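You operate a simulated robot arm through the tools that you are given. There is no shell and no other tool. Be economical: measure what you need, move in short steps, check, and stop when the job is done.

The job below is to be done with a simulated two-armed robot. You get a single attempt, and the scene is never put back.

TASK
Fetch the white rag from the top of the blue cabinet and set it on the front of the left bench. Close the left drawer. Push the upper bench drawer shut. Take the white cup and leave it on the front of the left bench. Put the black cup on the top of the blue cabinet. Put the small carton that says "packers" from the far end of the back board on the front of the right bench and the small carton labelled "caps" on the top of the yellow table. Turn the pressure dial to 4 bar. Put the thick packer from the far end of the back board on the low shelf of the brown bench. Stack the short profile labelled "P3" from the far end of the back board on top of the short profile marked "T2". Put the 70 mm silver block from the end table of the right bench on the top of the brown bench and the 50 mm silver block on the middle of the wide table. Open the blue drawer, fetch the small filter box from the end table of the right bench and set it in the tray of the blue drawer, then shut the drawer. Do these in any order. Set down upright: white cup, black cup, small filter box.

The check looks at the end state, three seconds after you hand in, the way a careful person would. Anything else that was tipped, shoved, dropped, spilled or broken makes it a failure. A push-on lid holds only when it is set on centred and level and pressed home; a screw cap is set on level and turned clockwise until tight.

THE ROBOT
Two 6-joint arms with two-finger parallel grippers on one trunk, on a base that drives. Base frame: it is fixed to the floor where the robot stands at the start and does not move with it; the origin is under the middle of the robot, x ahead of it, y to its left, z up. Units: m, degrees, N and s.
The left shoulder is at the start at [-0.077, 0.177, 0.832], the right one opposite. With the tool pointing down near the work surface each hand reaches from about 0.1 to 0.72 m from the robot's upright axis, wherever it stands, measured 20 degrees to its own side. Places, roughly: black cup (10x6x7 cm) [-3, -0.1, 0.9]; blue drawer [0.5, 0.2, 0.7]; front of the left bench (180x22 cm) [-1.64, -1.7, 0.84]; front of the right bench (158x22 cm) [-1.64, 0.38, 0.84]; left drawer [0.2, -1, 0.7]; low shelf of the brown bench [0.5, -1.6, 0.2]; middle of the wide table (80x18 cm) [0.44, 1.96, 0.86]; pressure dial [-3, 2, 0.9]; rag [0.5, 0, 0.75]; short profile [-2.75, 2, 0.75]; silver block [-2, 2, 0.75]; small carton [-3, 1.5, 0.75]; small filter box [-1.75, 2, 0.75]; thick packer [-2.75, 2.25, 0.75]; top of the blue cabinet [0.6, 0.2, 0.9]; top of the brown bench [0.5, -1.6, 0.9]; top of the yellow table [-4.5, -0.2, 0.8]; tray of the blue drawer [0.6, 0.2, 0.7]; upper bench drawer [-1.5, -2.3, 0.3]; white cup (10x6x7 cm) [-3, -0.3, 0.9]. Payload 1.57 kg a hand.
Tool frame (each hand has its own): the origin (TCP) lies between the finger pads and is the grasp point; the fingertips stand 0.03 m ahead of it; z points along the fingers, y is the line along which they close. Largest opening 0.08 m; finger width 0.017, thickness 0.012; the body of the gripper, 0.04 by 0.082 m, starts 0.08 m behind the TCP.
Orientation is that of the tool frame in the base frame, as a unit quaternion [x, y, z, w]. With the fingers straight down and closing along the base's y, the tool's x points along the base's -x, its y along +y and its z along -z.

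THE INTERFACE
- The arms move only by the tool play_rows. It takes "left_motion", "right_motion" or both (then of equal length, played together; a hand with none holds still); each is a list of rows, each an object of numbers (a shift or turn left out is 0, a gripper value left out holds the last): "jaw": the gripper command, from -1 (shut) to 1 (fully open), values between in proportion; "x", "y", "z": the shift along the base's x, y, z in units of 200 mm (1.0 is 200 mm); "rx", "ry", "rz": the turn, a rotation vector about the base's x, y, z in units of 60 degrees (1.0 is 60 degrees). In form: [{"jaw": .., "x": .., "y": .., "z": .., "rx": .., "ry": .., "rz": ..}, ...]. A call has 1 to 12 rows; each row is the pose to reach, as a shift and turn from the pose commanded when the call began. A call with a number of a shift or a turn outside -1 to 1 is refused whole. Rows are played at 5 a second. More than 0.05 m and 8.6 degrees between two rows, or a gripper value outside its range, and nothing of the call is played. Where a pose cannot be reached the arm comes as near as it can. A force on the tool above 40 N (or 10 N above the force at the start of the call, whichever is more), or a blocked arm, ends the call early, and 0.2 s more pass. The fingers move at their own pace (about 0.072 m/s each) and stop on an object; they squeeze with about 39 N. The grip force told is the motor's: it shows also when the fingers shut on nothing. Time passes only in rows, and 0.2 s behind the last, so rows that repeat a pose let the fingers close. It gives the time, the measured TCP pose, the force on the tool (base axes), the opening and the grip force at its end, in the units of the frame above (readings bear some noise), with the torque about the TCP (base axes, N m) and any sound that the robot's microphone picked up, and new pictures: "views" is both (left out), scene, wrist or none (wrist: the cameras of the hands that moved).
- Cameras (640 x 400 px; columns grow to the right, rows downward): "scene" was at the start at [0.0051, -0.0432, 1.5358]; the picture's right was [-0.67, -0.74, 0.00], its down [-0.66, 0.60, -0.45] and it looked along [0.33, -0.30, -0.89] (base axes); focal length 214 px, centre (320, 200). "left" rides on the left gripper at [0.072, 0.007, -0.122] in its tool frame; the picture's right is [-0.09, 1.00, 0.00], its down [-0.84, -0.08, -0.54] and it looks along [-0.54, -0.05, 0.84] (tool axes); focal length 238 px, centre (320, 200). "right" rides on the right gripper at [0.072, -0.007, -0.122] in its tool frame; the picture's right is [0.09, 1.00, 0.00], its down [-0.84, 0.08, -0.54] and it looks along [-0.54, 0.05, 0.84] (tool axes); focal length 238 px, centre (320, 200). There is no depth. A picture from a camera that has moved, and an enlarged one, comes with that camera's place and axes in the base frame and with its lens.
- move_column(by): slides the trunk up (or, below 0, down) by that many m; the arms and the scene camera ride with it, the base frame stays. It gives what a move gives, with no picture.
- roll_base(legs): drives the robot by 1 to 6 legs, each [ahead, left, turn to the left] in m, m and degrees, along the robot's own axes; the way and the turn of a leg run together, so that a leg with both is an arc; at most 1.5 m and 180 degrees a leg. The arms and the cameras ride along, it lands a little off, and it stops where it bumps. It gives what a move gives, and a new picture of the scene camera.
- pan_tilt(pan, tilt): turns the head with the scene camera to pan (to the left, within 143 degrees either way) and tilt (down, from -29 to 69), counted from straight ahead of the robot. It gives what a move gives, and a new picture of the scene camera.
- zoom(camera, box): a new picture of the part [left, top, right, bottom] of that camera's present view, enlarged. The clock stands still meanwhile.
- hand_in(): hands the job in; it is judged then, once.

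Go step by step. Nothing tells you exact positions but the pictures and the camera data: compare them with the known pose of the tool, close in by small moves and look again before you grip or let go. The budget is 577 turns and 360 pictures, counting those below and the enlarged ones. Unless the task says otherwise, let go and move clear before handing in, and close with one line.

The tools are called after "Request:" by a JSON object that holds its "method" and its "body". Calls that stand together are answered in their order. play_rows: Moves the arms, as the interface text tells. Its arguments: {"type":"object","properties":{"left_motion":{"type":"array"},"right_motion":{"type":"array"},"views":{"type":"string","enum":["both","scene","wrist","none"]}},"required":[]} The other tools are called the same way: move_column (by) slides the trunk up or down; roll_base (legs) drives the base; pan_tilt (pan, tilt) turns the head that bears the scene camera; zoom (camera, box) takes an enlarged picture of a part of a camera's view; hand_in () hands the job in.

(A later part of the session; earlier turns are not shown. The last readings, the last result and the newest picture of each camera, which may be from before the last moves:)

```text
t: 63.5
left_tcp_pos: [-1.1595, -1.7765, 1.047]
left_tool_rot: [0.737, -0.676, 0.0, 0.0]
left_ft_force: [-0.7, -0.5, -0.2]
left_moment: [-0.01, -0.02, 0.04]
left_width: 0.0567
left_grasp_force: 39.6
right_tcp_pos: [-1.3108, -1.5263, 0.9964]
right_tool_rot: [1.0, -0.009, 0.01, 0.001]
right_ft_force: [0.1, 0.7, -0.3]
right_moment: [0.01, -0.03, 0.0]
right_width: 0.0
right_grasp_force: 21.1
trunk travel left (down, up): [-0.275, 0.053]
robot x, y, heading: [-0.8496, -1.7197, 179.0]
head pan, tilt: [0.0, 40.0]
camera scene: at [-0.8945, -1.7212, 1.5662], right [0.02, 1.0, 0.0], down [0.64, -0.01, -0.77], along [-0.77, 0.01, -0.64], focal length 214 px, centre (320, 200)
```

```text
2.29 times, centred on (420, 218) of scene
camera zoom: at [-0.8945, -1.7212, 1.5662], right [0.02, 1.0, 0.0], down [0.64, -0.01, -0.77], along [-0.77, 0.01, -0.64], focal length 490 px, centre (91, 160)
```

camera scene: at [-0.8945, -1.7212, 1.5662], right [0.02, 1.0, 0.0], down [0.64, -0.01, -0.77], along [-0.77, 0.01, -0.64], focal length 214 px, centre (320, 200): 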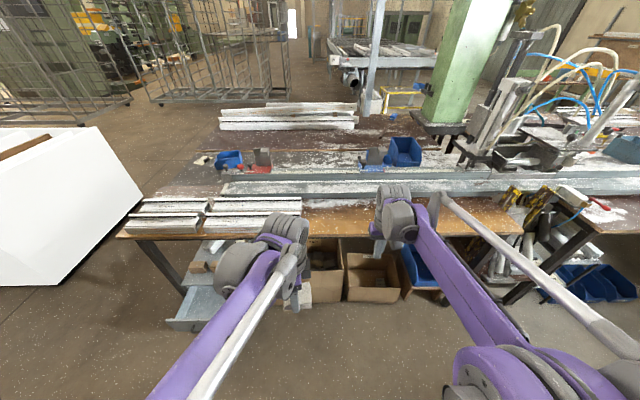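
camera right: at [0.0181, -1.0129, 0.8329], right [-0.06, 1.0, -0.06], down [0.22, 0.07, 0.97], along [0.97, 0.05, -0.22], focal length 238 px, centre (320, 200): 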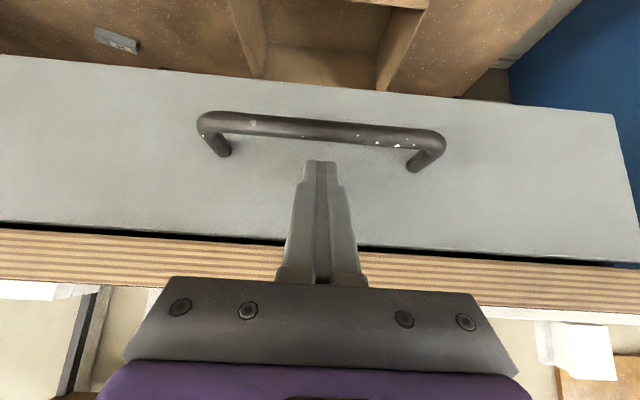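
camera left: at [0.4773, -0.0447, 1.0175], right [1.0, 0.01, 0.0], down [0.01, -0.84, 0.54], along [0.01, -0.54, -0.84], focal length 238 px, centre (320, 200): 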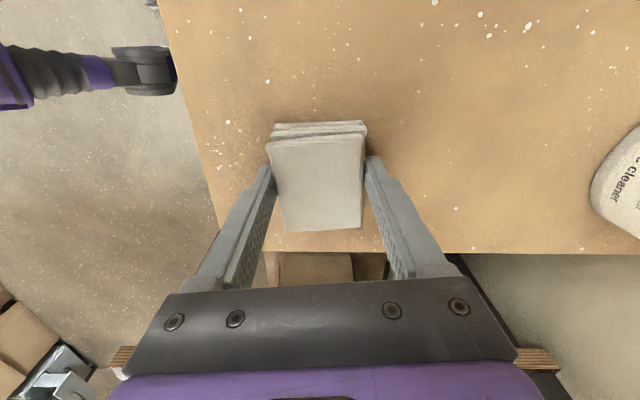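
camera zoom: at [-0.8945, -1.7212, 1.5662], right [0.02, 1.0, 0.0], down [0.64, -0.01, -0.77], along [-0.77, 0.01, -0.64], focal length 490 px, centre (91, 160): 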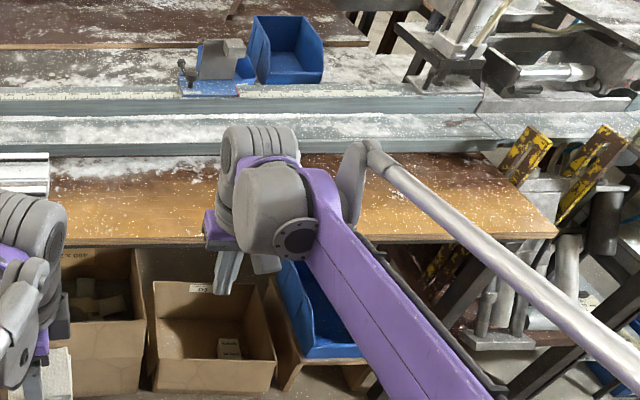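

Drive 0.25 m ahead so the strip comes within reach.

Request:
{"method": "roll_base", "body": {"legs": [[0.25, 0, 1]]}}

Request:
{"method": "play_rows", "body": {"left_motion": [{"x": -0.2, "y": 0.1}, {"x": -0.4, "y": 0.2}, {"x": -0.6, "y": 0.3}, {"x": -0.8, "y": 0.4}, {"x": -1, "y": 0.45}], "views": "both"}}

```text
t: 65.3
left_tcp_pos: [-1.4075, -1.7817, 1.0455]
left_tool_rot: [0.744, -0.668, 0.0, 0.001]
left_ft_force: [0.1, 0.1, 0.2]
left_moment: [-0.01, -0.01, 0.02]
left_width: 0.0568
left_grasp_force: 38.5
right_tcp_pos: [-1.5622, -1.5325, 0.9975]
right_tool_rot: [1.0, 0.0, 0.01, -0.001]
right_ft_force: [-0.1, -0.5, -1.3]
right_moment: [0.0, -0.03, -0.04]
right_width: 0.0001
right_grasp_force: 21.0
trunk travel left (down, up): [-0.275, 0.053]
robot x, y, heading: [-1.1025, -1.7172, 180.1]
head pan, tilt: [0.0, 40.0]
camera scene: at [-1.1437, -1.7196, 1.5662], right [0.0, 1.0, 0.0], down [0.64, 0.0, -0.77], along [-0.77, 0.0, -0.64], focal length 214 px, centre (320, 200)
```

scene: 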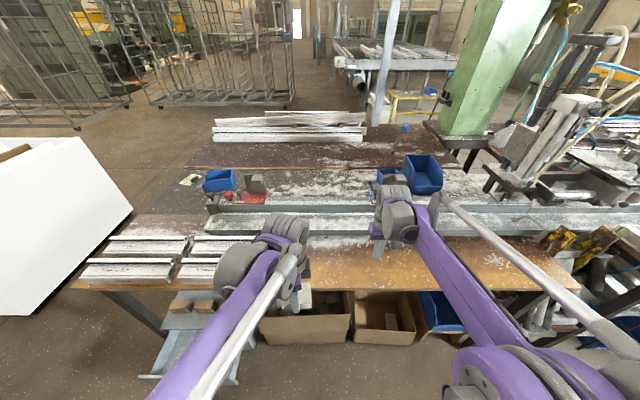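

```text
t: 66.5
left_tcp_pos: [-1.6091, -1.6899, 1.0446]
left_tool_rot: [0.743, -0.669, 0.001, -0.001]
left_ft_force: [0.7, 0.0, -1.2]
left_moment: [-0.04, -0.03, -0.01]
left_width: 0.0566
left_grasp_force: 38.9
right_tcp_pos: [-1.5643, -1.5313, 0.9966]
right_tool_rot: [1.0, 0.0, 0.011, 0.001]
right_ft_force: [0.5, -0.4, 0.2]
right_moment: [0.02, -0.03, 0.05]
right_width: 0.0
right_grasp_force: 21.5
trunk travel left (down, up): [-0.275, 0.053]
robot x, y, heading: [-1.0969, -1.7194, 179.9]
head pan, tilt: [0.0, 40.0]
camera scene: at [-1.1453, -1.7194, 1.5662], right [0.0, 1.0, 0.0], down [0.64, 0.0, -0.77], along [-0.77, 0.0, -0.64], focal length 214 px, centre (320, 200)
camera left: at [-1.6092, -1.7625, 1.1662], right [-1.0, -0.01, 0.0], down [-0.01, 0.84, 0.54], along [-0.01, 0.54, -0.84], focal length 238 px, centre (320, 200)
```

scene: 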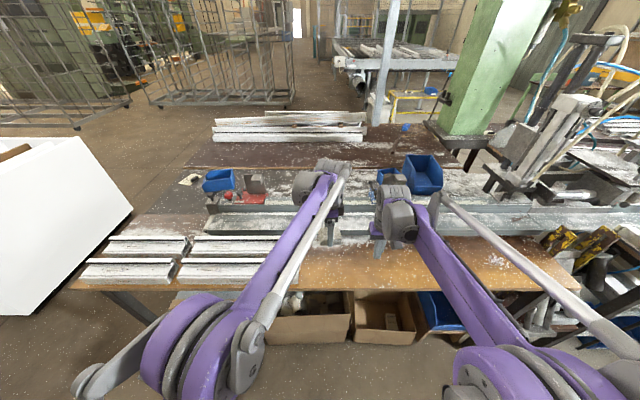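
left: 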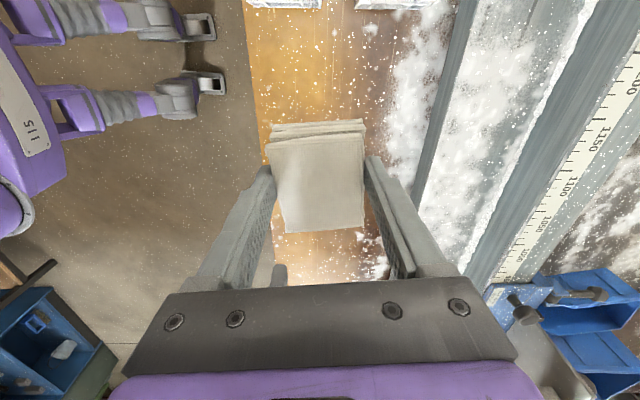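

Strip lies at x −1.53…−1.75; centre over it and descend.

Request:
{"method": "play_rows", "body": {"left_motion": [{"x": -0.05, "z": -0.2}, {"x": -0.1, "z": -0.4}, {"x": -0.1, "z": -0.55}, {"x": -0.1, "z": -0.65}], "views": "wrist"}}

```text
t: 67.5
left_tcp_pos: [-1.6289, -1.6903, 0.9151]
left_tool_rot: [0.743, -0.669, 0.0, 0.001]
left_ft_force: [-1.2, 0.1, -1.6]
left_moment: [-0.02, 0.0, -0.06]
left_width: 0.0572
left_grasp_force: 39.3
right_tcp_pos: [-1.5637, -1.5326, 0.9975]
right_tool_rot: [1.0, 0.0, 0.009, 0.001]
right_ft_force: [0.0, 0.5, 0.6]
right_moment: [-0.03, 0.0, 0.03]
right_width: 0.0002
right_grasp_force: 21.2
trunk travel left (down, up): [-0.275, 0.053]
robot x, y, heading: [-1.0984, -1.7202, 179.9]
head pan, tilt: [0.0, 40.0]
camera left: at [-1.629, -1.7624, 1.0366], right [-1.0, -0.01, 0.0], down [-0.01, 0.84, 0.54], along [-0.01, 0.54, -0.84], focal length 238 px, centre (320, 200)
```

left: 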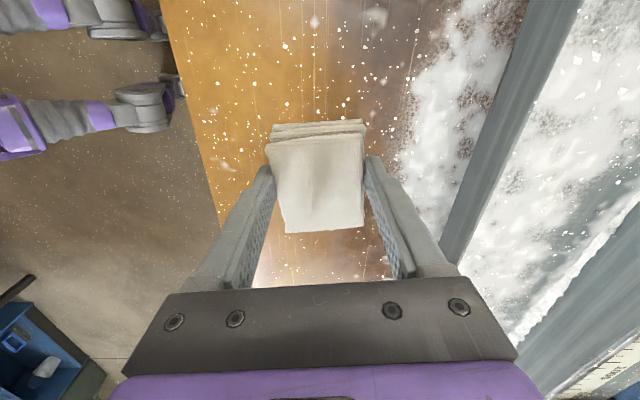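

Request:
{"method": "play_rows", "body": {"left_motion": [{"z": -0.06}, {"z": -0.1}, {"z": -0.1}], "views": "none"}}

Request:
{"method": "play_rows", "body": {"left_motion": [{"z": -0.03}, {"z": -0.03}], "views": "wrist"}}

```text
t: 68.3
left_tcp_pos: [-1.6291, -1.6911, 0.8956]
left_tool_rot: [0.743, -0.669, 0.0, 0.0]
left_ft_force: [0.6, -0.6, -0.3]
left_moment: [0.01, -0.01, -0.05]
left_width: 0.0566
left_grasp_force: 39.4
right_tcp_pos: [-1.5631, -1.532, 0.9973]
right_tool_rot: [1.0, 0.0, 0.01, 0.001]
right_ft_force: [0.5, 0.7, 0.0]
right_moment: [-0.05, 0.0, 0.01]
right_width: 0.0002
right_grasp_force: 21.4
trunk travel left (down, up): [-0.275, 0.053]
robot x, y, heading: [-1.0983, -1.7231, 179.9]
head pan, tilt: [0.0, 40.0]
```

```text
t: 68.9
left_tcp_pos: [-1.6281, -1.6917, 0.8889]
left_tool_rot: [0.743, -0.669, 0.0, 0.0]
left_ft_force: [0.6, -0.4, -1.7]
left_moment: [0.0, 0.01, 0.01]
left_width: 0.057
left_grasp_force: 39.2
right_tcp_pos: [-1.5632, -1.5322, 0.9976]
right_tool_rot: [1.0, 0.0, 0.01, -0.001]
right_ft_force: [0.1, -1.0, 0.5]
right_moment: [0.02, -0.02, 0.0]
right_width: 0.0
right_grasp_force: 20.9
trunk travel left (down, up): [-0.275, 0.053]
robot x, y, heading: [-1.0987, -1.7181, 180.0]
head pan, tilt: [0.0, 40.0]
camera left: at [-1.6284, -1.7626, 1.011], right [-1.0, -0.01, 0.0], down [-0.01, 0.84, 0.54], along [-0.01, 0.54, -0.84], focal length 238 px, centre (320, 200)
```

left: 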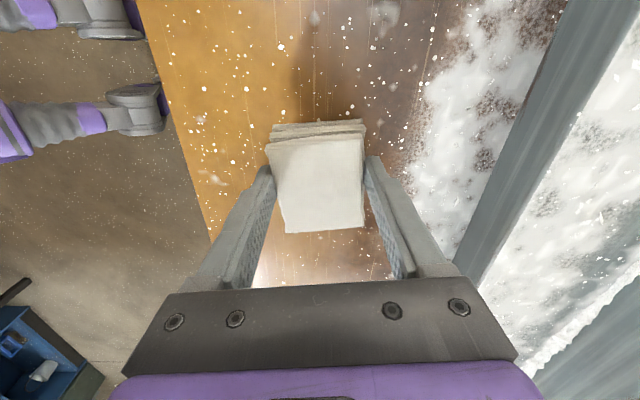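

Request:
{"method": "play_rows", "body": {"left_motion": [{"z": -0.03}, {"z": -0.03}], "views": "none"}}

Request:
{"method": "play_rows", "body": {"left_motion": [{"z": -0.025}, {"z": -0.025}], "views": "wrist"}}

```text
t: 69.5
left_tcp_pos: [-1.629, -1.69, 0.8833]
left_tool_rot: [0.743, -0.669, 0.0, 0.0]
left_ft_force: [0.2, 1.4, -0.3]
left_moment: [0.01, 0.0, 0.01]
left_width: 0.0567
left_grasp_force: 38.6
right_tcp_pos: [-1.562, -1.5322, 0.9977]
right_tool_rot: [1.0, 0.0, 0.01, 0.0]
right_ft_force: [-0.1, 0.4, -0.7]
right_moment: [-0.01, -0.02, -0.01]
right_width: 0.0
right_grasp_force: 21.5
trunk travel left (down, up): [-0.275, 0.053]
robot x, y, heading: [-1.1033, -1.7156, 179.8]
head pan, tilt: [0.0, 40.0]
```

```text
t: 70.1
left_tcp_pos: [-1.6291, -1.6921, 0.8777]
left_tool_rot: [0.744, -0.668, 0.001, 0.0]
left_ft_force: [0.5, -0.7, -0.1]
left_moment: [0.0, 0.01, -0.02]
left_width: 0.0568
left_grasp_force: 38.9
right_tcp_pos: [-1.5635, -1.5319, 0.9972]
right_tool_rot: [1.0, 0.0, 0.01, 0.0]
right_ft_force: [-0.5, -0.8, -0.2]
right_moment: [0.02, 0.0, 0.01]
right_width: 0.0
right_grasp_force: 21.3
trunk travel left (down, up): [-0.275, 0.053]
robot x, y, heading: [-1.097, -1.7189, 179.7]
head pan, tilt: [0.0, 40.0]
camera left: at [-1.6279, -1.7628, 1.0001], right [-1.0, -0.01, 0.0], down [-0.01, 0.84, 0.54], along [-0.01, 0.54, -0.84], focal length 238 px, centre (320, 200)
```

left: 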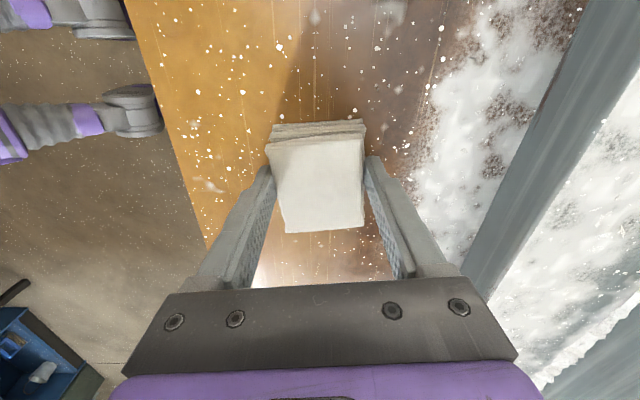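

Request:
{"method": "play_rows", "body": {"left_motion": [{"z": -0.02}, {"z": -0.02}], "views": "none"}}

Request:
{"method": "play_rows", "body": {"left_motion": [{"z": -0.02}, {"z": -0.02}], "views": "none"}}

Request:
{"method": "play_rows", "body": {"left_motion": [{"z": -0.02}, {"z": -0.02}], "views": "wrist"}}

```text
t: 70.7
left_tcp_pos: [-1.628, -1.6894, 0.8756]
left_tool_rot: [0.743, -0.669, 0.001, 0.0]
left_ft_force: [-1.7, -0.7, 9.1]
left_moment: [0.03, 0.0, -0.01]
left_width: 0.0568
left_grasp_force: 38.8
right_tcp_pos: [-1.562, -1.5328, 0.9967]
right_tool_rot: [1.0, 0.0, 0.01, 0.001]
right_ft_force: [0.6, -0.3, 0.7]
right_moment: [0.0, 0.03, 0.03]
right_width: 0.0
right_grasp_force: 21.2
trunk travel left (down, up): [-0.275, 0.053]
robot x, y, heading: [-1.1025, -1.7141, 179.7]
head pan, tilt: [0.0, 40.0]
```

```text
t: 71.2
left_tcp_pos: [-1.6289, -1.6912, 0.8749]
left_tool_rot: [0.743, -0.67, 0.0, 0.001]
left_ft_force: [-1.0, -1.0, 24.5]
left_moment: [-0.07, -0.02, 0.0]
left_width: 0.0569
left_grasp_force: 38.9
right_tcp_pos: [-1.5629, -1.5329, 0.9978]
right_tool_rot: [1.0, 0.0, 0.009, -0.001]
right_ft_force: [0.3, 0.2, 0.8]
right_moment: [-0.04, -0.01, 0.0]
right_width: 0.0
right_grasp_force: 21.4
trunk travel left (down, up): [-0.275, 0.053]
robot x, y, heading: [-1.0969, -1.717, 179.9]
head pan, tilt: [0.0, 40.0]
stopped in row 2 (left hand): the force on the tool passed its limit at 46 N (the readings are from after the stop); the commanded pose is now the measured one
```

```text
t: 71.5
left_tcp_pos: [-1.627, -1.6912, 0.8749]
left_tool_rot: [0.743, -0.669, -0.001, 0.002]
left_ft_force: [1.4, -1.3, 23.0]
left_moment: [-0.05, -0.04, -0.01]
left_width: 0.0568
left_grasp_force: 38.8
right_tcp_pos: [-1.5619, -1.5321, 0.9975]
right_tool_rot: [1.0, -0.001, 0.01, 0.001]
right_ft_force: [-0.5, -0.9, -0.5]
right_moment: [-0.02, -0.01, -0.02]
right_width: 0.0
right_grasp_force: 21.4
trunk travel left (down, up): [-0.275, 0.053]
robot x, y, heading: [-1.0993, -1.7186, 179.9]
head pan, tilt: [0.0, 40.0]
stopped in row 1 (left hand): the force on the tool passed its limit at 46 N (the readings are from after the stop); the commanded pose is now the measured one
camera left: at [-1.6272, -1.7627, 0.9968], right [-1.0, -0.01, 0.0], down [-0.01, 0.84, 0.54], along [-0.01, 0.54, -0.84], focal length 238 px, centre (320, 200)
```

left: 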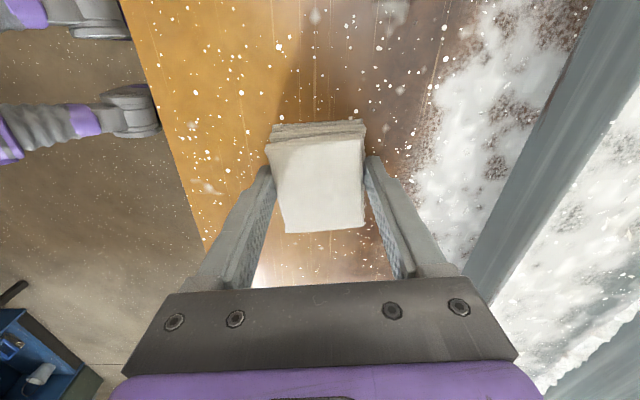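

Contact made (bench ≈0.84). Release and lift.

Request:
{"method": "play_rows", "body": {"left_motion": [{"z": 0.01, "jaw": 0.0}, {"z": 0.01, "jaw": 0.9}, {"z": 0.01, "jaw": 0.9}, {"z": 0.15}, {"z": 0.35}, {"z": 0.6}, {"z": 0.8}], "views": "wrist"}}

```text
t: 73.1
left_tcp_pos: [-1.6294, -1.6909, 1.0327]
left_tool_rot: [0.743, -0.669, -0.002, 0.001]
left_ft_force: [0.0, 0.1, 0.1]
left_moment: [0.02, 0.0, 0.02]
left_width: 0.0761
left_grasp_force: 0.1
right_tcp_pos: [-1.5625, -1.5333, 0.9972]
right_tool_rot: [1.0, 0.0, 0.009, 0.0]
right_ft_force: [-0.3, 0.2, -0.1]
right_moment: [0.0, 0.01, 0.02]
right_width: 0.0001
right_grasp_force: 21.8
trunk travel left (down, up): [-0.275, 0.053]
robot x, y, heading: [-1.0988, -1.7199, 180.2]
head pan, tilt: [0.0, 40.0]
camera left: at [-1.6279, -1.7627, 1.1549], right [-1.0, -0.01, 0.0], down [-0.01, 0.84, 0.54], along [-0.01, 0.54, -0.84], focal length 238 px, centre (320, 200)
```

left: 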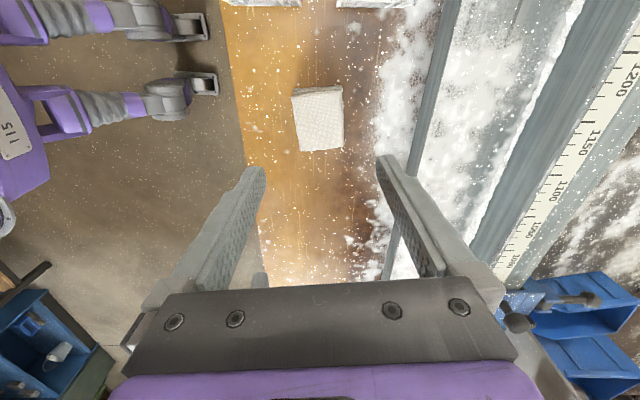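

Rag is placed. Now retract the left arm and move over to view the grey drawer.

Request:
{"method": "play_rows", "body": {"left_motion": [{"x": 0.2}, {"x": 0.4}, {"x": 0.6}, {"x": 0.8}, {"x": 1.0}], "right_motion": [{"x": 0.2, "z": 0.1}, {"x": 0.4, "z": 0.2}, {"x": 0.6, "z": 0.3}, {"x": 0.8, "z": 0.3}, {"x": 1.0, "z": 0.3}], "views": "none"}}

Request:
{"method": "pan_tilt", "body": {"pan": 25, "tilt": 50}}

Request:
{"method": "roll_base", "body": {"legs": [[-0.35, 0, 0], [0, 0.35, 0]]}}

```text
t: 74.3
left_tcp_pos: [-1.4279, -1.6903, 1.0337]
left_tool_rot: [0.743, -0.669, -0.002, 0.001]
left_ft_force: [0.2, 0.1, -0.2]
left_moment: [-0.04, 0.03, 0.01]
left_width: 0.076
left_grasp_force: 0.0
right_tcp_pos: [-1.3602, -1.5319, 1.0579]
right_tool_rot: [1.0, 0.0, 0.009, 0.0]
right_ft_force: [1.4, -0.1, 0.4]
right_moment: [0.03, 0.05, -0.01]
right_width: 0.0001
right_grasp_force: 21.3
trunk travel left (down, up): [-0.275, 0.053]
robot x, y, heading: [-1.0968, -1.7207, 180.0]
head pan, tilt: [0.0, 40.0]
```

```text
t: 75.2
left_tcp_pos: [-1.431, -1.6902, 1.0329]
left_tool_rot: [0.743, -0.669, -0.001, 0.002]
left_ft_force: [0.1, 0.3, 0.2]
left_moment: [0.04, -0.01, -0.01]
left_width: 0.0762
left_grasp_force: 0.0
right_tcp_pos: [-1.3629, -1.5323, 1.057]
right_tool_rot: [1.0, 0.0, 0.009, -0.001]
right_ft_force: [0.0, 0.4, 1.1]
right_moment: [-0.01, 0.0, 0.03]
right_width: 0.0
right_grasp_force: 21.7
trunk travel left (down, up): [-0.275, 0.053]
robot x, y, heading: [-1.0994, -1.7209, 179.8]
head pan, tilt: [25.0, 50.0]
camera scene: at [-1.1285, -1.7521, 1.5521], right [-0.42, 0.91, 0.0], down [0.69, 0.32, -0.64], along [-0.58, -0.27, -0.77], focal length 214 px, centre (320, 200)
```

scene: 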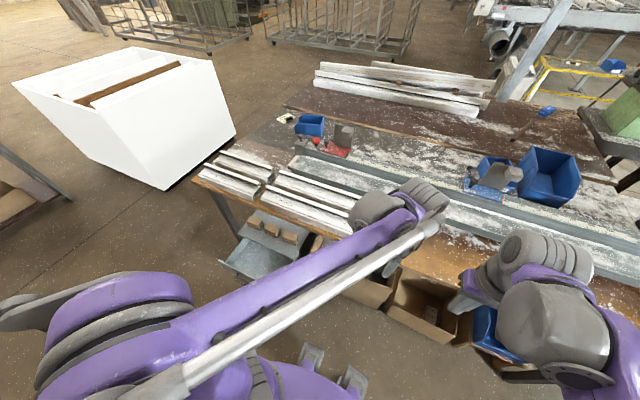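

```text
t: 80.7
left_tcp_pos: [-1.0769, -2.0396, 1.0337]
left_tool_rot: [0.743, -0.669, -0.002, 0.001]
left_ft_force: [0.7, -0.6, -1.0]
left_moment: [0.0, 0.0, 0.01]
left_width: 0.0761
left_grasp_force: 0.0
right_tcp_pos: [-1.01, -1.8827, 1.0562]
right_tool_rot: [1.0, 0.0, 0.009, 0.0]
right_ft_force: [-0.5, -0.2, -0.3]
right_moment: [0.01, 0.01, 0.0]
right_width: 0.0003
right_grasp_force: 21.3
trunk travel left (down, up): [-0.275, 0.053]
robot x, y, heading: [-0.7471, -2.0693, 180.1]
head pan, tilt: [25.0, 50.0]
camera scene: at [-0.7749, -2.1022, 1.5521], right [-0.42, 0.91, 0.0], down [0.69, 0.32, -0.64], along [-0.58, -0.27, -0.77], focal length 214 px, centre (320, 200)
```

scene: 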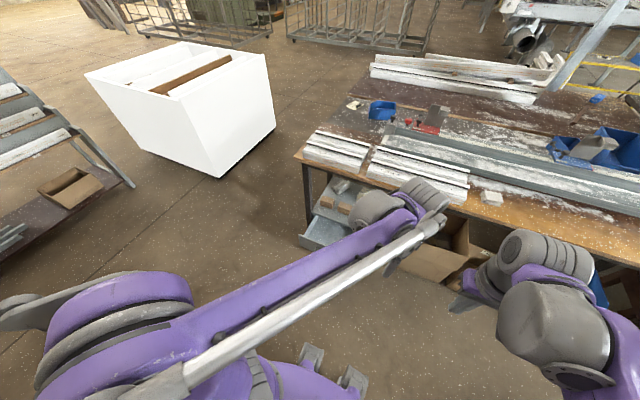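

The drawer front: top z≈0.34, x≈−1.35, y −2.51…−2.18. Turn the left hand straight, close it, lower the trunk and shift for a clearer look.

Request:
{"method": "play_rows", "body": {"left_motion": [{"rz": 0.125, "jaw": -1}, {"rz": 0.25}, {"rz": 0.375}, {"rz": 0.5}, {"rz": 0.625}, {"rz": 0.75}, {"rz": 0.875}, {"rz": 1}], "views": "none"}}

Request:
{"method": "play_rows", "body": {"left_motion": [{"rz": 0.13, "y": -0.15}, {"rz": 0.26, "y": -0.3}, {"rz": 0.4, "y": -0.45}, {"rz": 0.4, "y": -0.6}, {"rz": 0.4, "y": -0.8}, {"rz": 0.4, "y": -0.95}], "views": "none"}}

Request:
{"method": "move_column", "body": {"by": -0.26}}

Request:
{"method": "play_rows", "body": {"left_motion": [{"ry": 0.125}, {"ry": 0.25}, {"ry": 0.375}, {"ry": 0.5}, {"ry": 0.625}, {"ry": 0.75}], "views": "both"}}

```text
t: 82.5
left_tcp_pos: [-1.0759, -2.0395, 1.0341]
left_tool_rot: [0.978, -0.207, 0.0, 0.001]
left_ft_force: [0.2, 0.4, 0.0]
left_moment: [0.0, 0.01, 0.01]
left_width: 0.0
left_grasp_force: 21.4
right_tcp_pos: [-1.01, -1.8821, 1.0577]
right_tool_rot: [1.0, 0.0, 0.01, 0.0]
right_ft_force: [0.0, 0.2, 0.1]
right_moment: [-0.02, -0.02, -0.01]
right_width: 0.0
right_grasp_force: 21.2
trunk travel left (down, up): [-0.275, 0.053]
robot x, y, heading: [-0.7433, -2.0656, 180.1]
head pan, tilt: [25.0, 50.0]
```

```text
t: 83.9
left_tcp_pos: [-1.0747, -2.2309, 1.0346]
left_tool_rot: [1.0, 0.0, 0.0, 0.001]
left_ft_force: [-0.6, -0.6, -0.8]
left_moment: [-0.01, 0.0, 0.04]
left_width: 0.0
left_grasp_force: 21.7
right_tcp_pos: [-1.0104, -1.8812, 1.057]
right_tool_rot: [1.0, 0.0, 0.01, 0.001]
right_ft_force: [-0.1, 0.2, 1.3]
right_moment: [0.01, -0.04, -0.04]
right_width: 0.0002
right_grasp_force: 21.8
trunk travel left (down, up): [-0.275, 0.053]
robot x, y, heading: [-0.7437, -2.0668, 180.1]
head pan, tilt: [25.0, 50.0]
```

```text
t: 86.6
left_tcp_pos: [-1.0764, -2.2304, 0.7731]
left_tool_rot: [1.0, 0.0, -0.001, 0.002]
left_ft_force: [-0.1, 1.0, 0.3]
left_moment: [0.01, 0.0, 0.01]
left_width: 0.0001
left_grasp_force: 21.1
right_tcp_pos: [-1.0098, -1.8828, 0.7971]
right_tool_rot: [1.0, -0.001, 0.009, 0.0]
right_ft_force: [-0.8, -0.5, 0.3]
right_moment: [0.02, 0.03, 0.02]
right_width: 0.0
right_grasp_force: 21.0
trunk travel left (down, up): [-0.015, 0.313]
robot x, y, heading: [-0.7455, -2.0655, 179.8]
head pan, tilt: [25.0, 50.0]
```

```text
t: 88.0
left_tcp_pos: [-1.076, -2.2303, 0.7736]
left_tool_rot: [0.923, 0.001, -0.384, 0.001]
left_ft_force: [0.8, -1.1, -0.1]
left_moment: [-0.01, 0.03, 0.0]
left_width: 0.0
left_grasp_force: 21.1
right_tcp_pos: [-1.0096, -1.882, 0.7975]
right_tool_rot: [1.0, 0.0, 0.009, -0.001]
right_ft_force: [0.1, 0.2, -0.1]
right_moment: [0.02, -0.02, -0.01]
right_width: 0.0
right_grasp_force: 21.3
trunk travel left (down, up): [-0.015, 0.313]
robot x, y, heading: [-0.75, -2.0681, 179.8]
head pan, tilt: [25.0, 50.0]
camera scene: at [-0.8238, -2.1022, 1.2848], right [-0.42, 0.91, 0.0], down [0.69, 0.32, -0.64], along [-0.58, -0.27, -0.77], focal length 214 px, centre (320, 200)
camera left: at [-0.9393, -2.2366, 0.8085], right [-0.06, -1.0, 0.07], down [-0.21, 0.08, 0.98], along [-0.98, 0.05, -0.21], focal length 238 px, centre (320, 200)
```

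scene: 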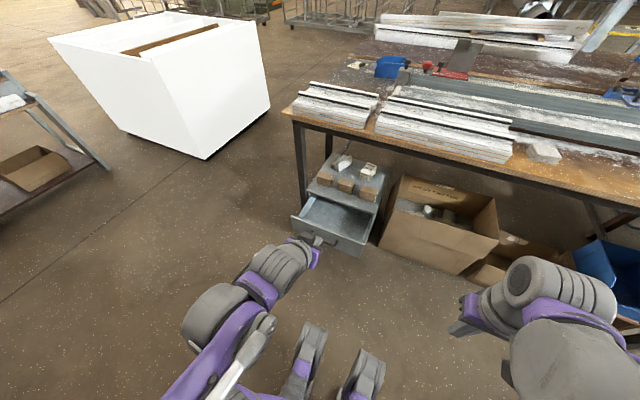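
left: 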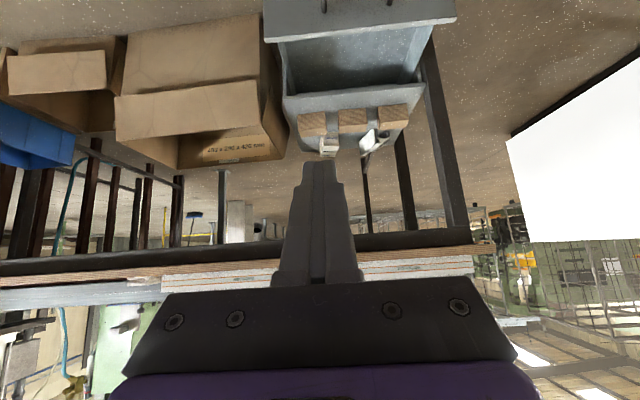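

Clear view: drawer front at x≈−1.38, y −2.53…−2.14, top z≈0.34. Move slightly ahead and lower the left hand in front of it.

Request:
{"method": "roll_base", "body": {"legs": [[0.12, 0.08, 0]]}}

Request:
{"method": "play_rows", "body": {"left_motion": [{"z": -0.2}, {"z": -0.4}, {"z": -0.6}, {"z": -0.8}, {"z": -1.0}], "views": "none"}}

Request:
{"method": "play_rows", "body": {"left_motion": [{"z": -0.2}, {"z": -0.4}, {"z": -0.6}, {"z": -0.8}, {"z": -1.0}, {"z": -1.0}], "views": "both"}}

```text
t: 89.3
left_tcp_pos: [-1.1951, -2.3113, 0.7728]
left_tool_rot: [0.924, 0.002, -0.382, 0.003]
left_ft_force: [0.7, 0.0, -0.5]
left_moment: [-0.03, 0.02, 0.03]
left_width: 0.0
left_grasp_force: 21.0
right_tcp_pos: [-1.13, -1.9625, 0.7977]
right_tool_rot: [1.0, 0.001, 0.01, 0.0]
right_ft_force: [0.3, 0.0, 0.1]
right_moment: [-0.01, -0.02, -0.02]
right_width: 0.0
right_grasp_force: 21.0
trunk travel left (down, up): [-0.015, 0.313]
robot x, y, heading: [-0.8663, -2.1478, -179.9]
head pan, tilt: [25.0, 50.0]
camera scene: at [-0.9443, -2.1823, 1.2847], right [-0.42, 0.91, 0.0], down [0.69, 0.33, -0.64], along [-0.58, -0.27, -0.77], focal length 214 px, centre (320, 200)
```

scene: 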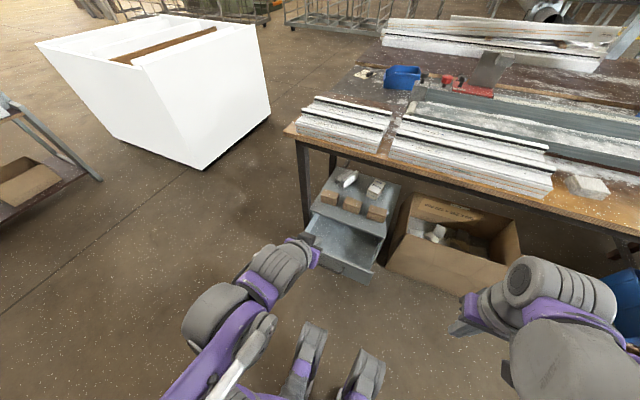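

```text
t: 90.5
left_tcp_pos: [-1.1961, -2.3106, 0.5724]
left_tool_rot: [0.924, 0.002, -0.383, 0.003]
left_ft_force: [0.5, -0.1, -0.2]
left_moment: [0.01, 0.01, -0.02]
left_width: 0.0001
left_grasp_force: 21.7
right_tcp_pos: [-1.1301, -1.9612, 0.7967]
right_tool_rot: [1.0, 0.001, 0.01, 0.0]
right_ft_force: [-1.3, 0.3, 0.6]
right_moment: [0.0, 0.0, -0.04]
right_width: 0.0
right_grasp_force: 21.1
trunk travel left (down, up): [-0.015, 0.313]
robot x, y, heading: [-0.8645, -2.1523, -179.8]
head pan, tilt: [25.0, 50.0]
```

```text
t: 92.0
left_tcp_pos: [-1.2873, -2.3081, 0.4853]
left_tool_rot: [0.924, 0.001, -0.382, 0.002]
left_ft_force: [0.3, -0.2, 0.8]
left_moment: [0.03, -0.01, 0.01]
left_width: 0.0001
left_grasp_force: 21.2
left hand out of reach, approached as far as the arm can: row 1, 2, 3, 4, 5, 6
right_tcp_pos: [-1.1306, -1.9629, 0.7959]
right_tool_rot: [1.0, 0.001, 0.01, 0.0]
right_ft_force: [-0.2, -1.3, 0.3]
right_moment: [-0.01, -0.01, 0.0]
right_width: 0.0002
right_grasp_force: 21.5
trunk travel left (down, up): [-0.015, 0.313]
robot x, y, heading: [-0.8657, -2.148, -180.0]
head pan, tilt: [25.0, 50.0]
camera scene: at [-0.9437, -2.182, 1.2848], right [-0.42, 0.91, 0.0], down [0.69, 0.32, -0.64], along [-0.58, -0.27, -0.77], focal length 214 px, centre (320, 200)
camera left: at [-1.1509, -2.3135, 0.5203], right [-0.06, -1.0, 0.07], down [-0.21, 0.08, 0.97], along [-0.98, 0.05, -0.21], focal length 238 px, centre (320, 200)
```

scene: 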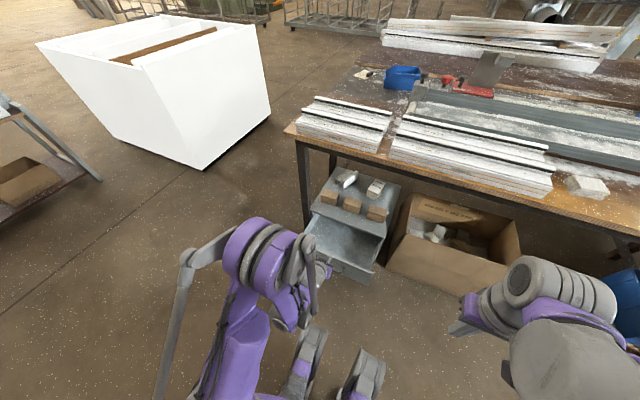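
left: 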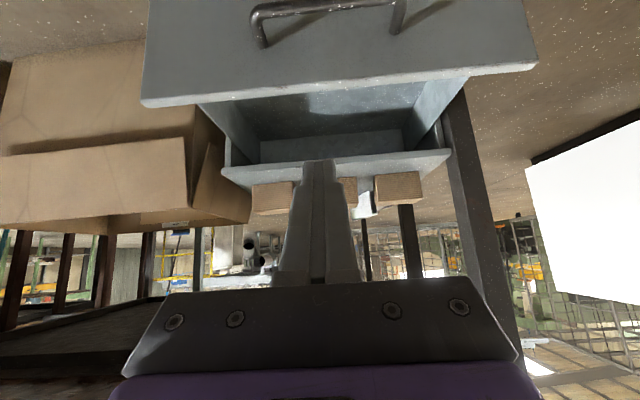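

Too folded there; back the base up a bit so the arm can reach low further out.

Request:
{"method": "roll_base", "body": {"legs": [[-0.12, 0, 0]]}}

Request:
{"method": "play_rows", "body": {"left_motion": [{"x": -0.15, "z": -0.1}, {"x": -0.3, "z": -0.2}, {"x": -0.4, "z": -0.35}, {"x": -0.4, "z": -0.55}, {"x": -0.4, "z": -0.7}], "views": "wrist"}}

```text
t: 93.2
left_tcp_pos: [-1.1676, -2.3075, 0.4853]
left_tool_rot: [0.924, 0.002, -0.383, 0.002]
left_ft_force: [0.2, -0.9, -0.3]
left_moment: [0.03, -0.03, 0.01]
left_width: 0.0
left_grasp_force: 21.5
right_tcp_pos: [-1.0117, -1.9628, 0.7959]
right_tool_rot: [1.0, 0.0, 0.01, 0.0]
right_ft_force: [1.3, -0.1, -1.1]
right_moment: [0.02, -0.01, 0.0]
right_width: 0.0
right_grasp_force: 21.8
trunk travel left (down, up): [-0.015, 0.313]
robot x, y, heading: [-0.7499, -2.1483, -179.8]
head pan, tilt: [25.0, 50.0]
camera scene: at [-0.8237, -2.1818, 1.2848], right [-0.42, 0.91, 0.0], down [0.69, 0.33, -0.64], along [-0.58, -0.27, -0.77], focal length 214 px, centre (320, 200)
```

scene: 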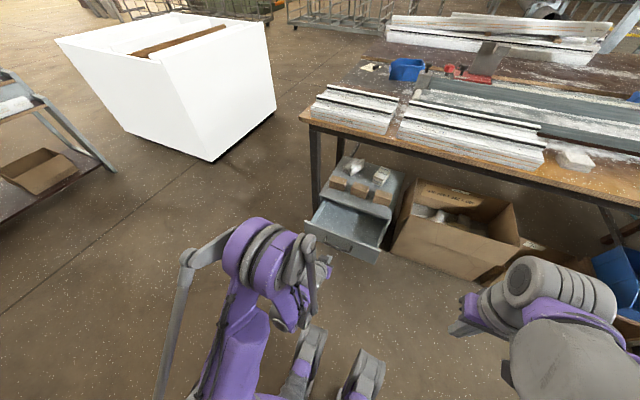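

```text
t: 94.4
left_tcp_pos: [-1.2582, -2.3078, 0.3471]
left_tool_rot: [0.925, 0.002, -0.381, 0.002]
left_ft_force: [-0.4, 0.6, -1.0]
left_moment: [0.02, -0.05, -0.01]
left_width: 0.0
left_grasp_force: 21.8
left hand out of reach, approached as far as the arm can: row 5
right_tcp_pos: [-1.0116, -1.9625, 0.7973]
right_tool_rot: [1.0, 0.001, 0.009, 0.0]
right_ft_force: [0.6, -0.3, -0.7]
right_moment: [0.01, 0.02, -0.01]
right_width: 0.0
right_grasp_force: 21.7
trunk travel left (down, up): [-0.015, 0.313]
robot x, y, heading: [-0.7484, -2.1523, -180.0]
head pan, tilt: [25.0, 50.0]
camera left: at [-1.1221, -2.3144, 0.3832], right [-0.06, -1.0, 0.07], down [-0.21, 0.08, 0.97], along [-0.98, 0.05, -0.22], focal length 238 px, centre (320, 200)
```

left: 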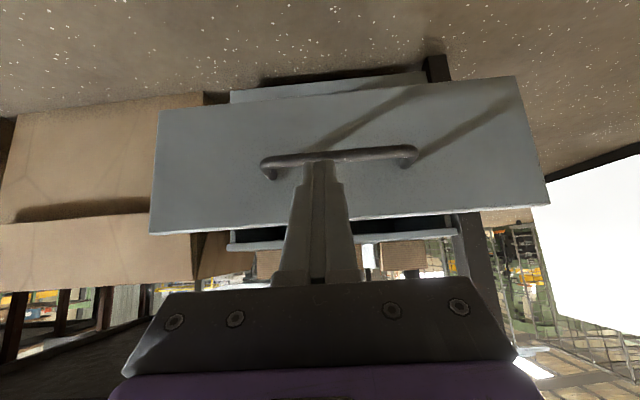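

Request:
{"method": "play_rows", "body": {"left_motion": [{"x": -0.1, "z": -0.03}, {"x": -0.2, "z": -0.06}, {"x": -0.3, "z": -0.07}, {"x": -0.4, "z": -0.07}, {"x": -0.5, "z": -0.07}, {"x": -0.6, "z": -0.07}, {"x": -0.7, "z": -0.07}, {"x": -0.8, "z": -0.07}, {"x": -0.9, "z": -0.07}, {"x": -1.0, "z": -0.07}], "views": "wrist"}}

```text
t: 96.6
left_tcp_pos: [-1.4592, -2.3069, 0.3347]
left_tool_rot: [0.924, 0.0, -0.383, 0.001]
left_ft_force: [0.5, -0.1, 0.4]
left_moment: [0.01, -0.02, 0.02]
left_width: 0.0001
left_grasp_force: 21.3
right_tcp_pos: [-1.01, -1.9628, 0.7968]
right_tool_rot: [1.0, 0.001, 0.01, 0.0]
right_ft_force: [0.4, 0.0, 0.2]
right_moment: [0.01, 0.02, 0.0]
right_width: 0.0
right_grasp_force: 20.8
trunk travel left (down, up): [-0.015, 0.313]
robot x, y, heading: [-0.7459, -2.1472, -179.9]
head pan, tilt: [25.0, 50.0]
camera left: at [-1.3222, -2.3124, 0.3705], right [-0.06, -1.0, 0.07], down [-0.21, 0.08, 0.97], along [-0.98, 0.05, -0.21], focal length 238 px, centre (320, 200)
```

left: 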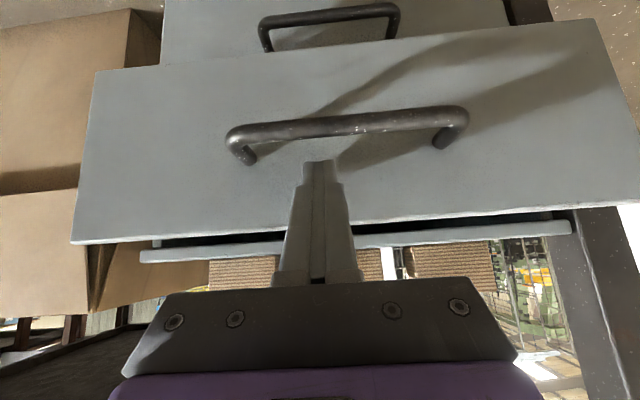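

Moving well; continue until it stops.

Request:
{"method": "play_rows", "body": {"left_motion": [{"x": -0.08}, {"x": -0.16}, {"x": -0.24}, {"x": -0.32}, {"x": -0.4}, {"x": -0.48}], "views": "wrist"}}

```text
t: 97.8
left_tcp_pos: [-1.5282, -2.3084, 0.3334]
left_tool_rot: [0.926, 0.001, -0.377, 0.002]
left_ft_force: [11.6, 1.2, 2.4]
left_moment: [0.08, -0.1, -0.06]
left_width: 0.0
left_grasp_force: 21.5
right_tcp_pos: [-1.0106, -1.962, 0.7965]
right_tool_rot: [1.0, 0.002, 0.01, 0.001]
right_ft_force: [0.0, 0.3, 0.1]
right_moment: [0.01, -0.01, -0.02]
right_width: 0.0
right_grasp_force: 21.0
trunk travel left (down, up): [-0.015, 0.313]
robot x, y, heading: [-0.7462, -2.1473, -179.9]
head pan, tilt: [25.0, 50.0]
stopped in row 5 (left hand): the force on the tool passed its limit at 84 N (the readings are from after the stop); the commanded pose is now the measured one
camera left: at [-1.3922, -2.3138, 0.371], right [-0.06, -1.0, 0.07], down [-0.22, 0.08, 0.97], along [-0.97, 0.04, -0.23], focal length 238 px, centre (320, 200)
```

left: 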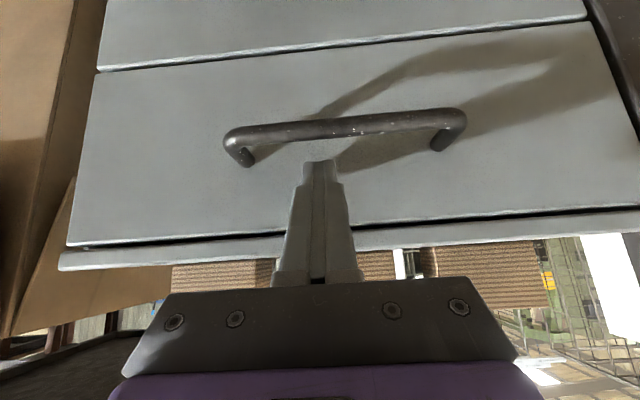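

Drawer flush and shut. Retract, raise the trunk, and survey the region behind the benches.

Request:
{"method": "play_rows", "body": {"left_motion": [{"x": 0.15}, {"x": 0.35}, {"x": 0.55}, {"x": 0.75}, {"x": 0.95}], "views": "none"}}

Request:
{"method": "move_column", "body": {"by": 0.31}}

Request:
{"method": "play_rows", "body": {"left_motion": [{"ry": -0.125, "z": 0.1}, {"ry": -0.25, "z": 0.3}, {"ry": -0.375, "z": 0.5}, {"ry": -0.5, "z": 0.7}, {"ry": -0.625, "z": 0.9}, {"ry": -0.74, "z": 1.0}], "views": "none"}}

Request:
{"method": "pan_tilt", "body": {"pan": -40, "tilt": 15}}

Request:
{"method": "pan_tilt", "body": {"pan": 20, "tilt": 20}}

```text
t: 99.0
left_tcp_pos: [-1.339, -2.3075, 0.3333]
left_tool_rot: [0.926, 0.002, -0.378, 0.003]
left_ft_force: [-0.7, 0.8, -0.3]
left_moment: [-0.02, -0.01, 0.03]
left_width: 0.0001
left_grasp_force: 21.7
right_tcp_pos: [-1.0101, -1.9624, 0.797]
right_tool_rot: [1.0, 0.002, 0.01, 0.0]
right_ft_force: [0.3, -0.1, -0.6]
right_moment: [0.03, 0.02, 0.02]
right_width: 0.0
right_grasp_force: 21.2
trunk travel left (down, up): [-0.015, 0.313]
robot x, y, heading: [-0.748, -2.1484, -180.0]
head pan, tilt: [25.0, 50.0]
```

```text
t: 102.0
left_tcp_pos: [-1.365, -2.3068, 0.6622]
left_tool_rot: [0.92, 0.002, -0.391, 0.002]
left_ft_force: [0.8, 0.1, 0.1]
left_moment: [-0.02, 0.03, 0.02]
left_width: 0.0
left_grasp_force: 21.0
right_tcp_pos: [-1.0102, -1.9619, 1.1062]
right_tool_rot: [1.0, 0.002, 0.009, 0.0]
right_ft_force: [-0.2, -0.3, 0.8]
right_moment: [0.01, 0.0, -0.03]
right_width: 0.0001
right_grasp_force: 21.6
trunk travel left (down, up): [-0.325, 0.003]
robot x, y, heading: [-0.7459, -2.1478, -179.8]
head pan, tilt: [25.0, 50.0]
```

```text
t: 103.4
left_tcp_pos: [-1.3643, -2.3069, 0.8628]
left_tool_rot: [1.0, 0.001, -0.013, 0.002]
left_ft_force: [0.0, 0.1, 0.0]
left_moment: [-0.02, -0.03, 0.01]
left_width: 0.0001
left_grasp_force: 21.5
right_tcp_pos: [-1.0106, -1.9626, 1.1076]
right_tool_rot: [1.0, 0.002, 0.01, 0.0]
right_ft_force: [-0.2, -0.1, 0.6]
right_moment: [-0.01, 0.02, -0.01]
right_width: 0.0
right_grasp_force: 21.5
trunk travel left (down, up): [-0.325, 0.003]
robot x, y, heading: [-0.7463, -2.1487, -179.8]
head pan, tilt: [25.0, 50.0]
```

```text
t: 104.8
left_tcp_pos: [-1.3651, -2.3083, 0.8629]
left_tool_rot: [1.0, 0.001, -0.016, 0.003]
left_ft_force: [-0.4, 0.4, 0.7]
left_moment: [0.02, 0.02, -0.06]
left_width: 0.0
left_grasp_force: 21.2
right_tcp_pos: [-1.0114, -1.9627, 1.1068]
right_tool_rot: [1.0, 0.002, 0.011, 0.0]
right_ft_force: [-0.1, 0.3, 0.3]
right_moment: [-0.02, 0.03, 0.03]
right_width: 0.0
right_grasp_force: 21.3
trunk travel left (down, up): [-0.325, 0.003]
robot x, y, heading: [-0.7473, -2.1482, -179.8]
head pan, tilt: [-40.0, 15.0]
camera scene: at [-0.7749, -2.0892, 1.6587], right [0.64, 0.77, 0.0], down [0.2, -0.17, -0.97], along [-0.74, 0.62, -0.26], focal length 214 px, centre (320, 200)
```

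scene: 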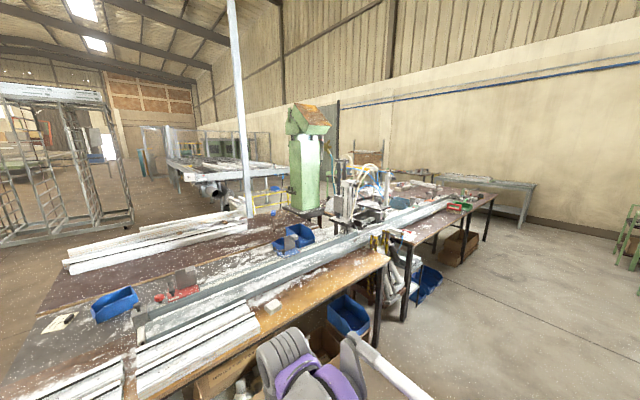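

```text
t: 106.1
left_tcp_pos: [-1.3651, -2.308, 0.864]
left_tool_rot: [1.0, 0.001, -0.016, 0.003]
left_ft_force: [-0.3, 0.5, -0.1]
left_moment: [0.02, -0.01, -0.01]
left_width: 0.0003
left_grasp_force: 21.4
right_tcp_pos: [-1.0106, -1.9622, 1.1071]
right_tool_rot: [1.0, 0.002, 0.009, 0.0]
right_ft_force: [-0.2, 0.2, 0.6]
right_moment: [0.0, -0.01, 0.01]
right_width: 0.0
right_grasp_force: 22.0
trunk travel left (down, up): [-0.325, 0.003]
robot x, y, heading: [-0.7413, -2.1477, -180.0]
head pan, tilt: [20.0, 20.0]
camera scene: at [-0.7906, -2.1811, 1.6506], right [-0.34, 0.94, 0.0], down [0.32, 0.12, -0.94], along [-0.88, -0.32, -0.34], focal length 214 px, centre (320, 200)
```

scene: 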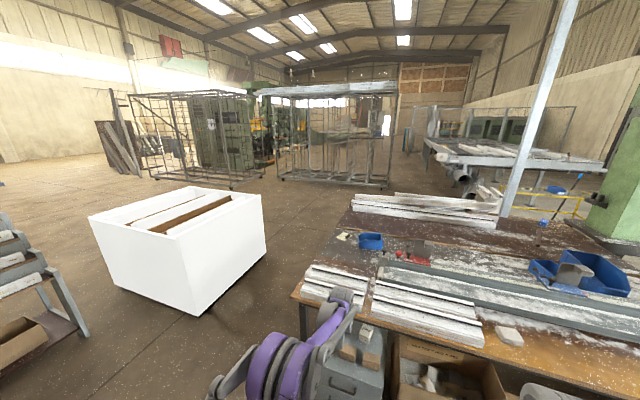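

Request:
{"method": "pan_tilt", "body": {"pan": -40, "tilt": 15}}

Request:
{"method": "zoom", "body": {"camera": "scene", "box": [160, 120, 320, 220]}}

Request:
{"method": "zoom", "body": {"camera": "scene", "box": [320, 140, 480, 240]}}

```text
t: 107.4
left_tcp_pos: [-1.3653, -2.3084, 0.8639]
left_tool_rot: [1.0, 0.0, -0.015, 0.002]
left_ft_force: [0.3, 0.4, 0.3]
left_moment: [0.0, -0.01, 0.0]
left_width: 0.0001
left_grasp_force: 21.7
right_tcp_pos: [-1.0107, -1.9627, 1.107]
right_tool_rot: [1.0, 0.001, 0.009, 0.0]
right_ft_force: [0.0, -0.4, 0.1]
right_moment: [0.0, 0.0, 0.01]
right_width: 0.0
right_grasp_force: 21.5
trunk travel left (down, up): [-0.325, 0.003]
robot x, y, heading: [-0.7466, -2.1461, -180.0]
head pan, tilt: [-40.0, 15.0]
camera scene: at [-0.7749, -2.0892, 1.6587], right [0.64, 0.77, 0.0], down [0.2, -0.17, -0.97], along [-0.74, 0.62, -0.26], focal length 214 px, centre (320, 200)
```

scene: 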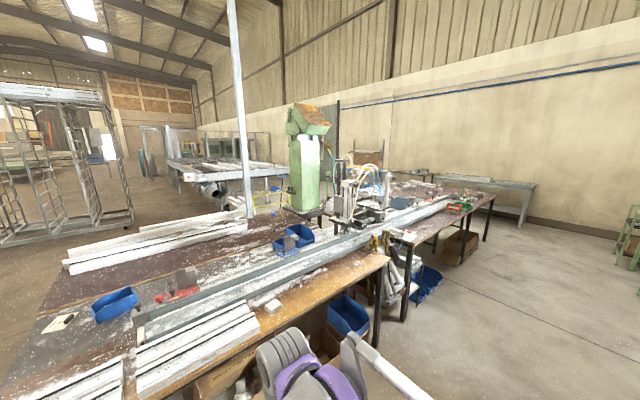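

```text
4.00 times, centred on (240, 170) of scene
camera zoom: at [-0.7749, -2.0892, 1.6587], right [0.64, 0.77, 0.0], down [0.2, -0.17, -0.97], along [-0.74, 0.62, -0.26], focal length 858 px, centre (640, 320)
```

zoom: 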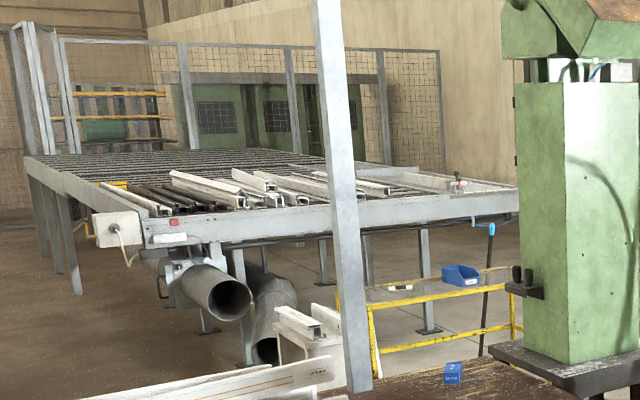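

```text
4.00 times, centred on (400, 190) of scene
camera zoom: at [-0.7749, -2.0892, 1.6587], right [0.64, 0.77, 0.0], down [0.2, -0.17, -0.97], along [-0.74, 0.62, -0.26], focal length 858 px, centre (0, 240)
```

zoom: 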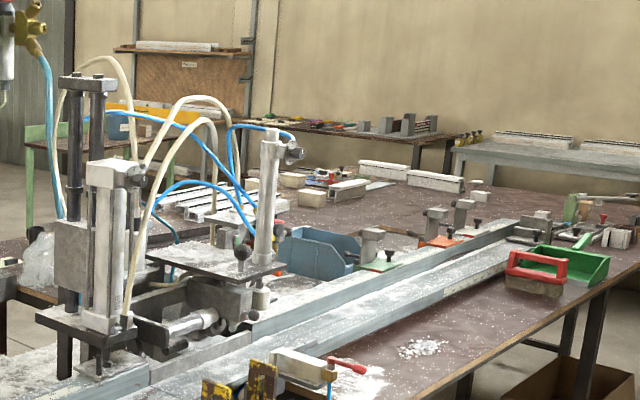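

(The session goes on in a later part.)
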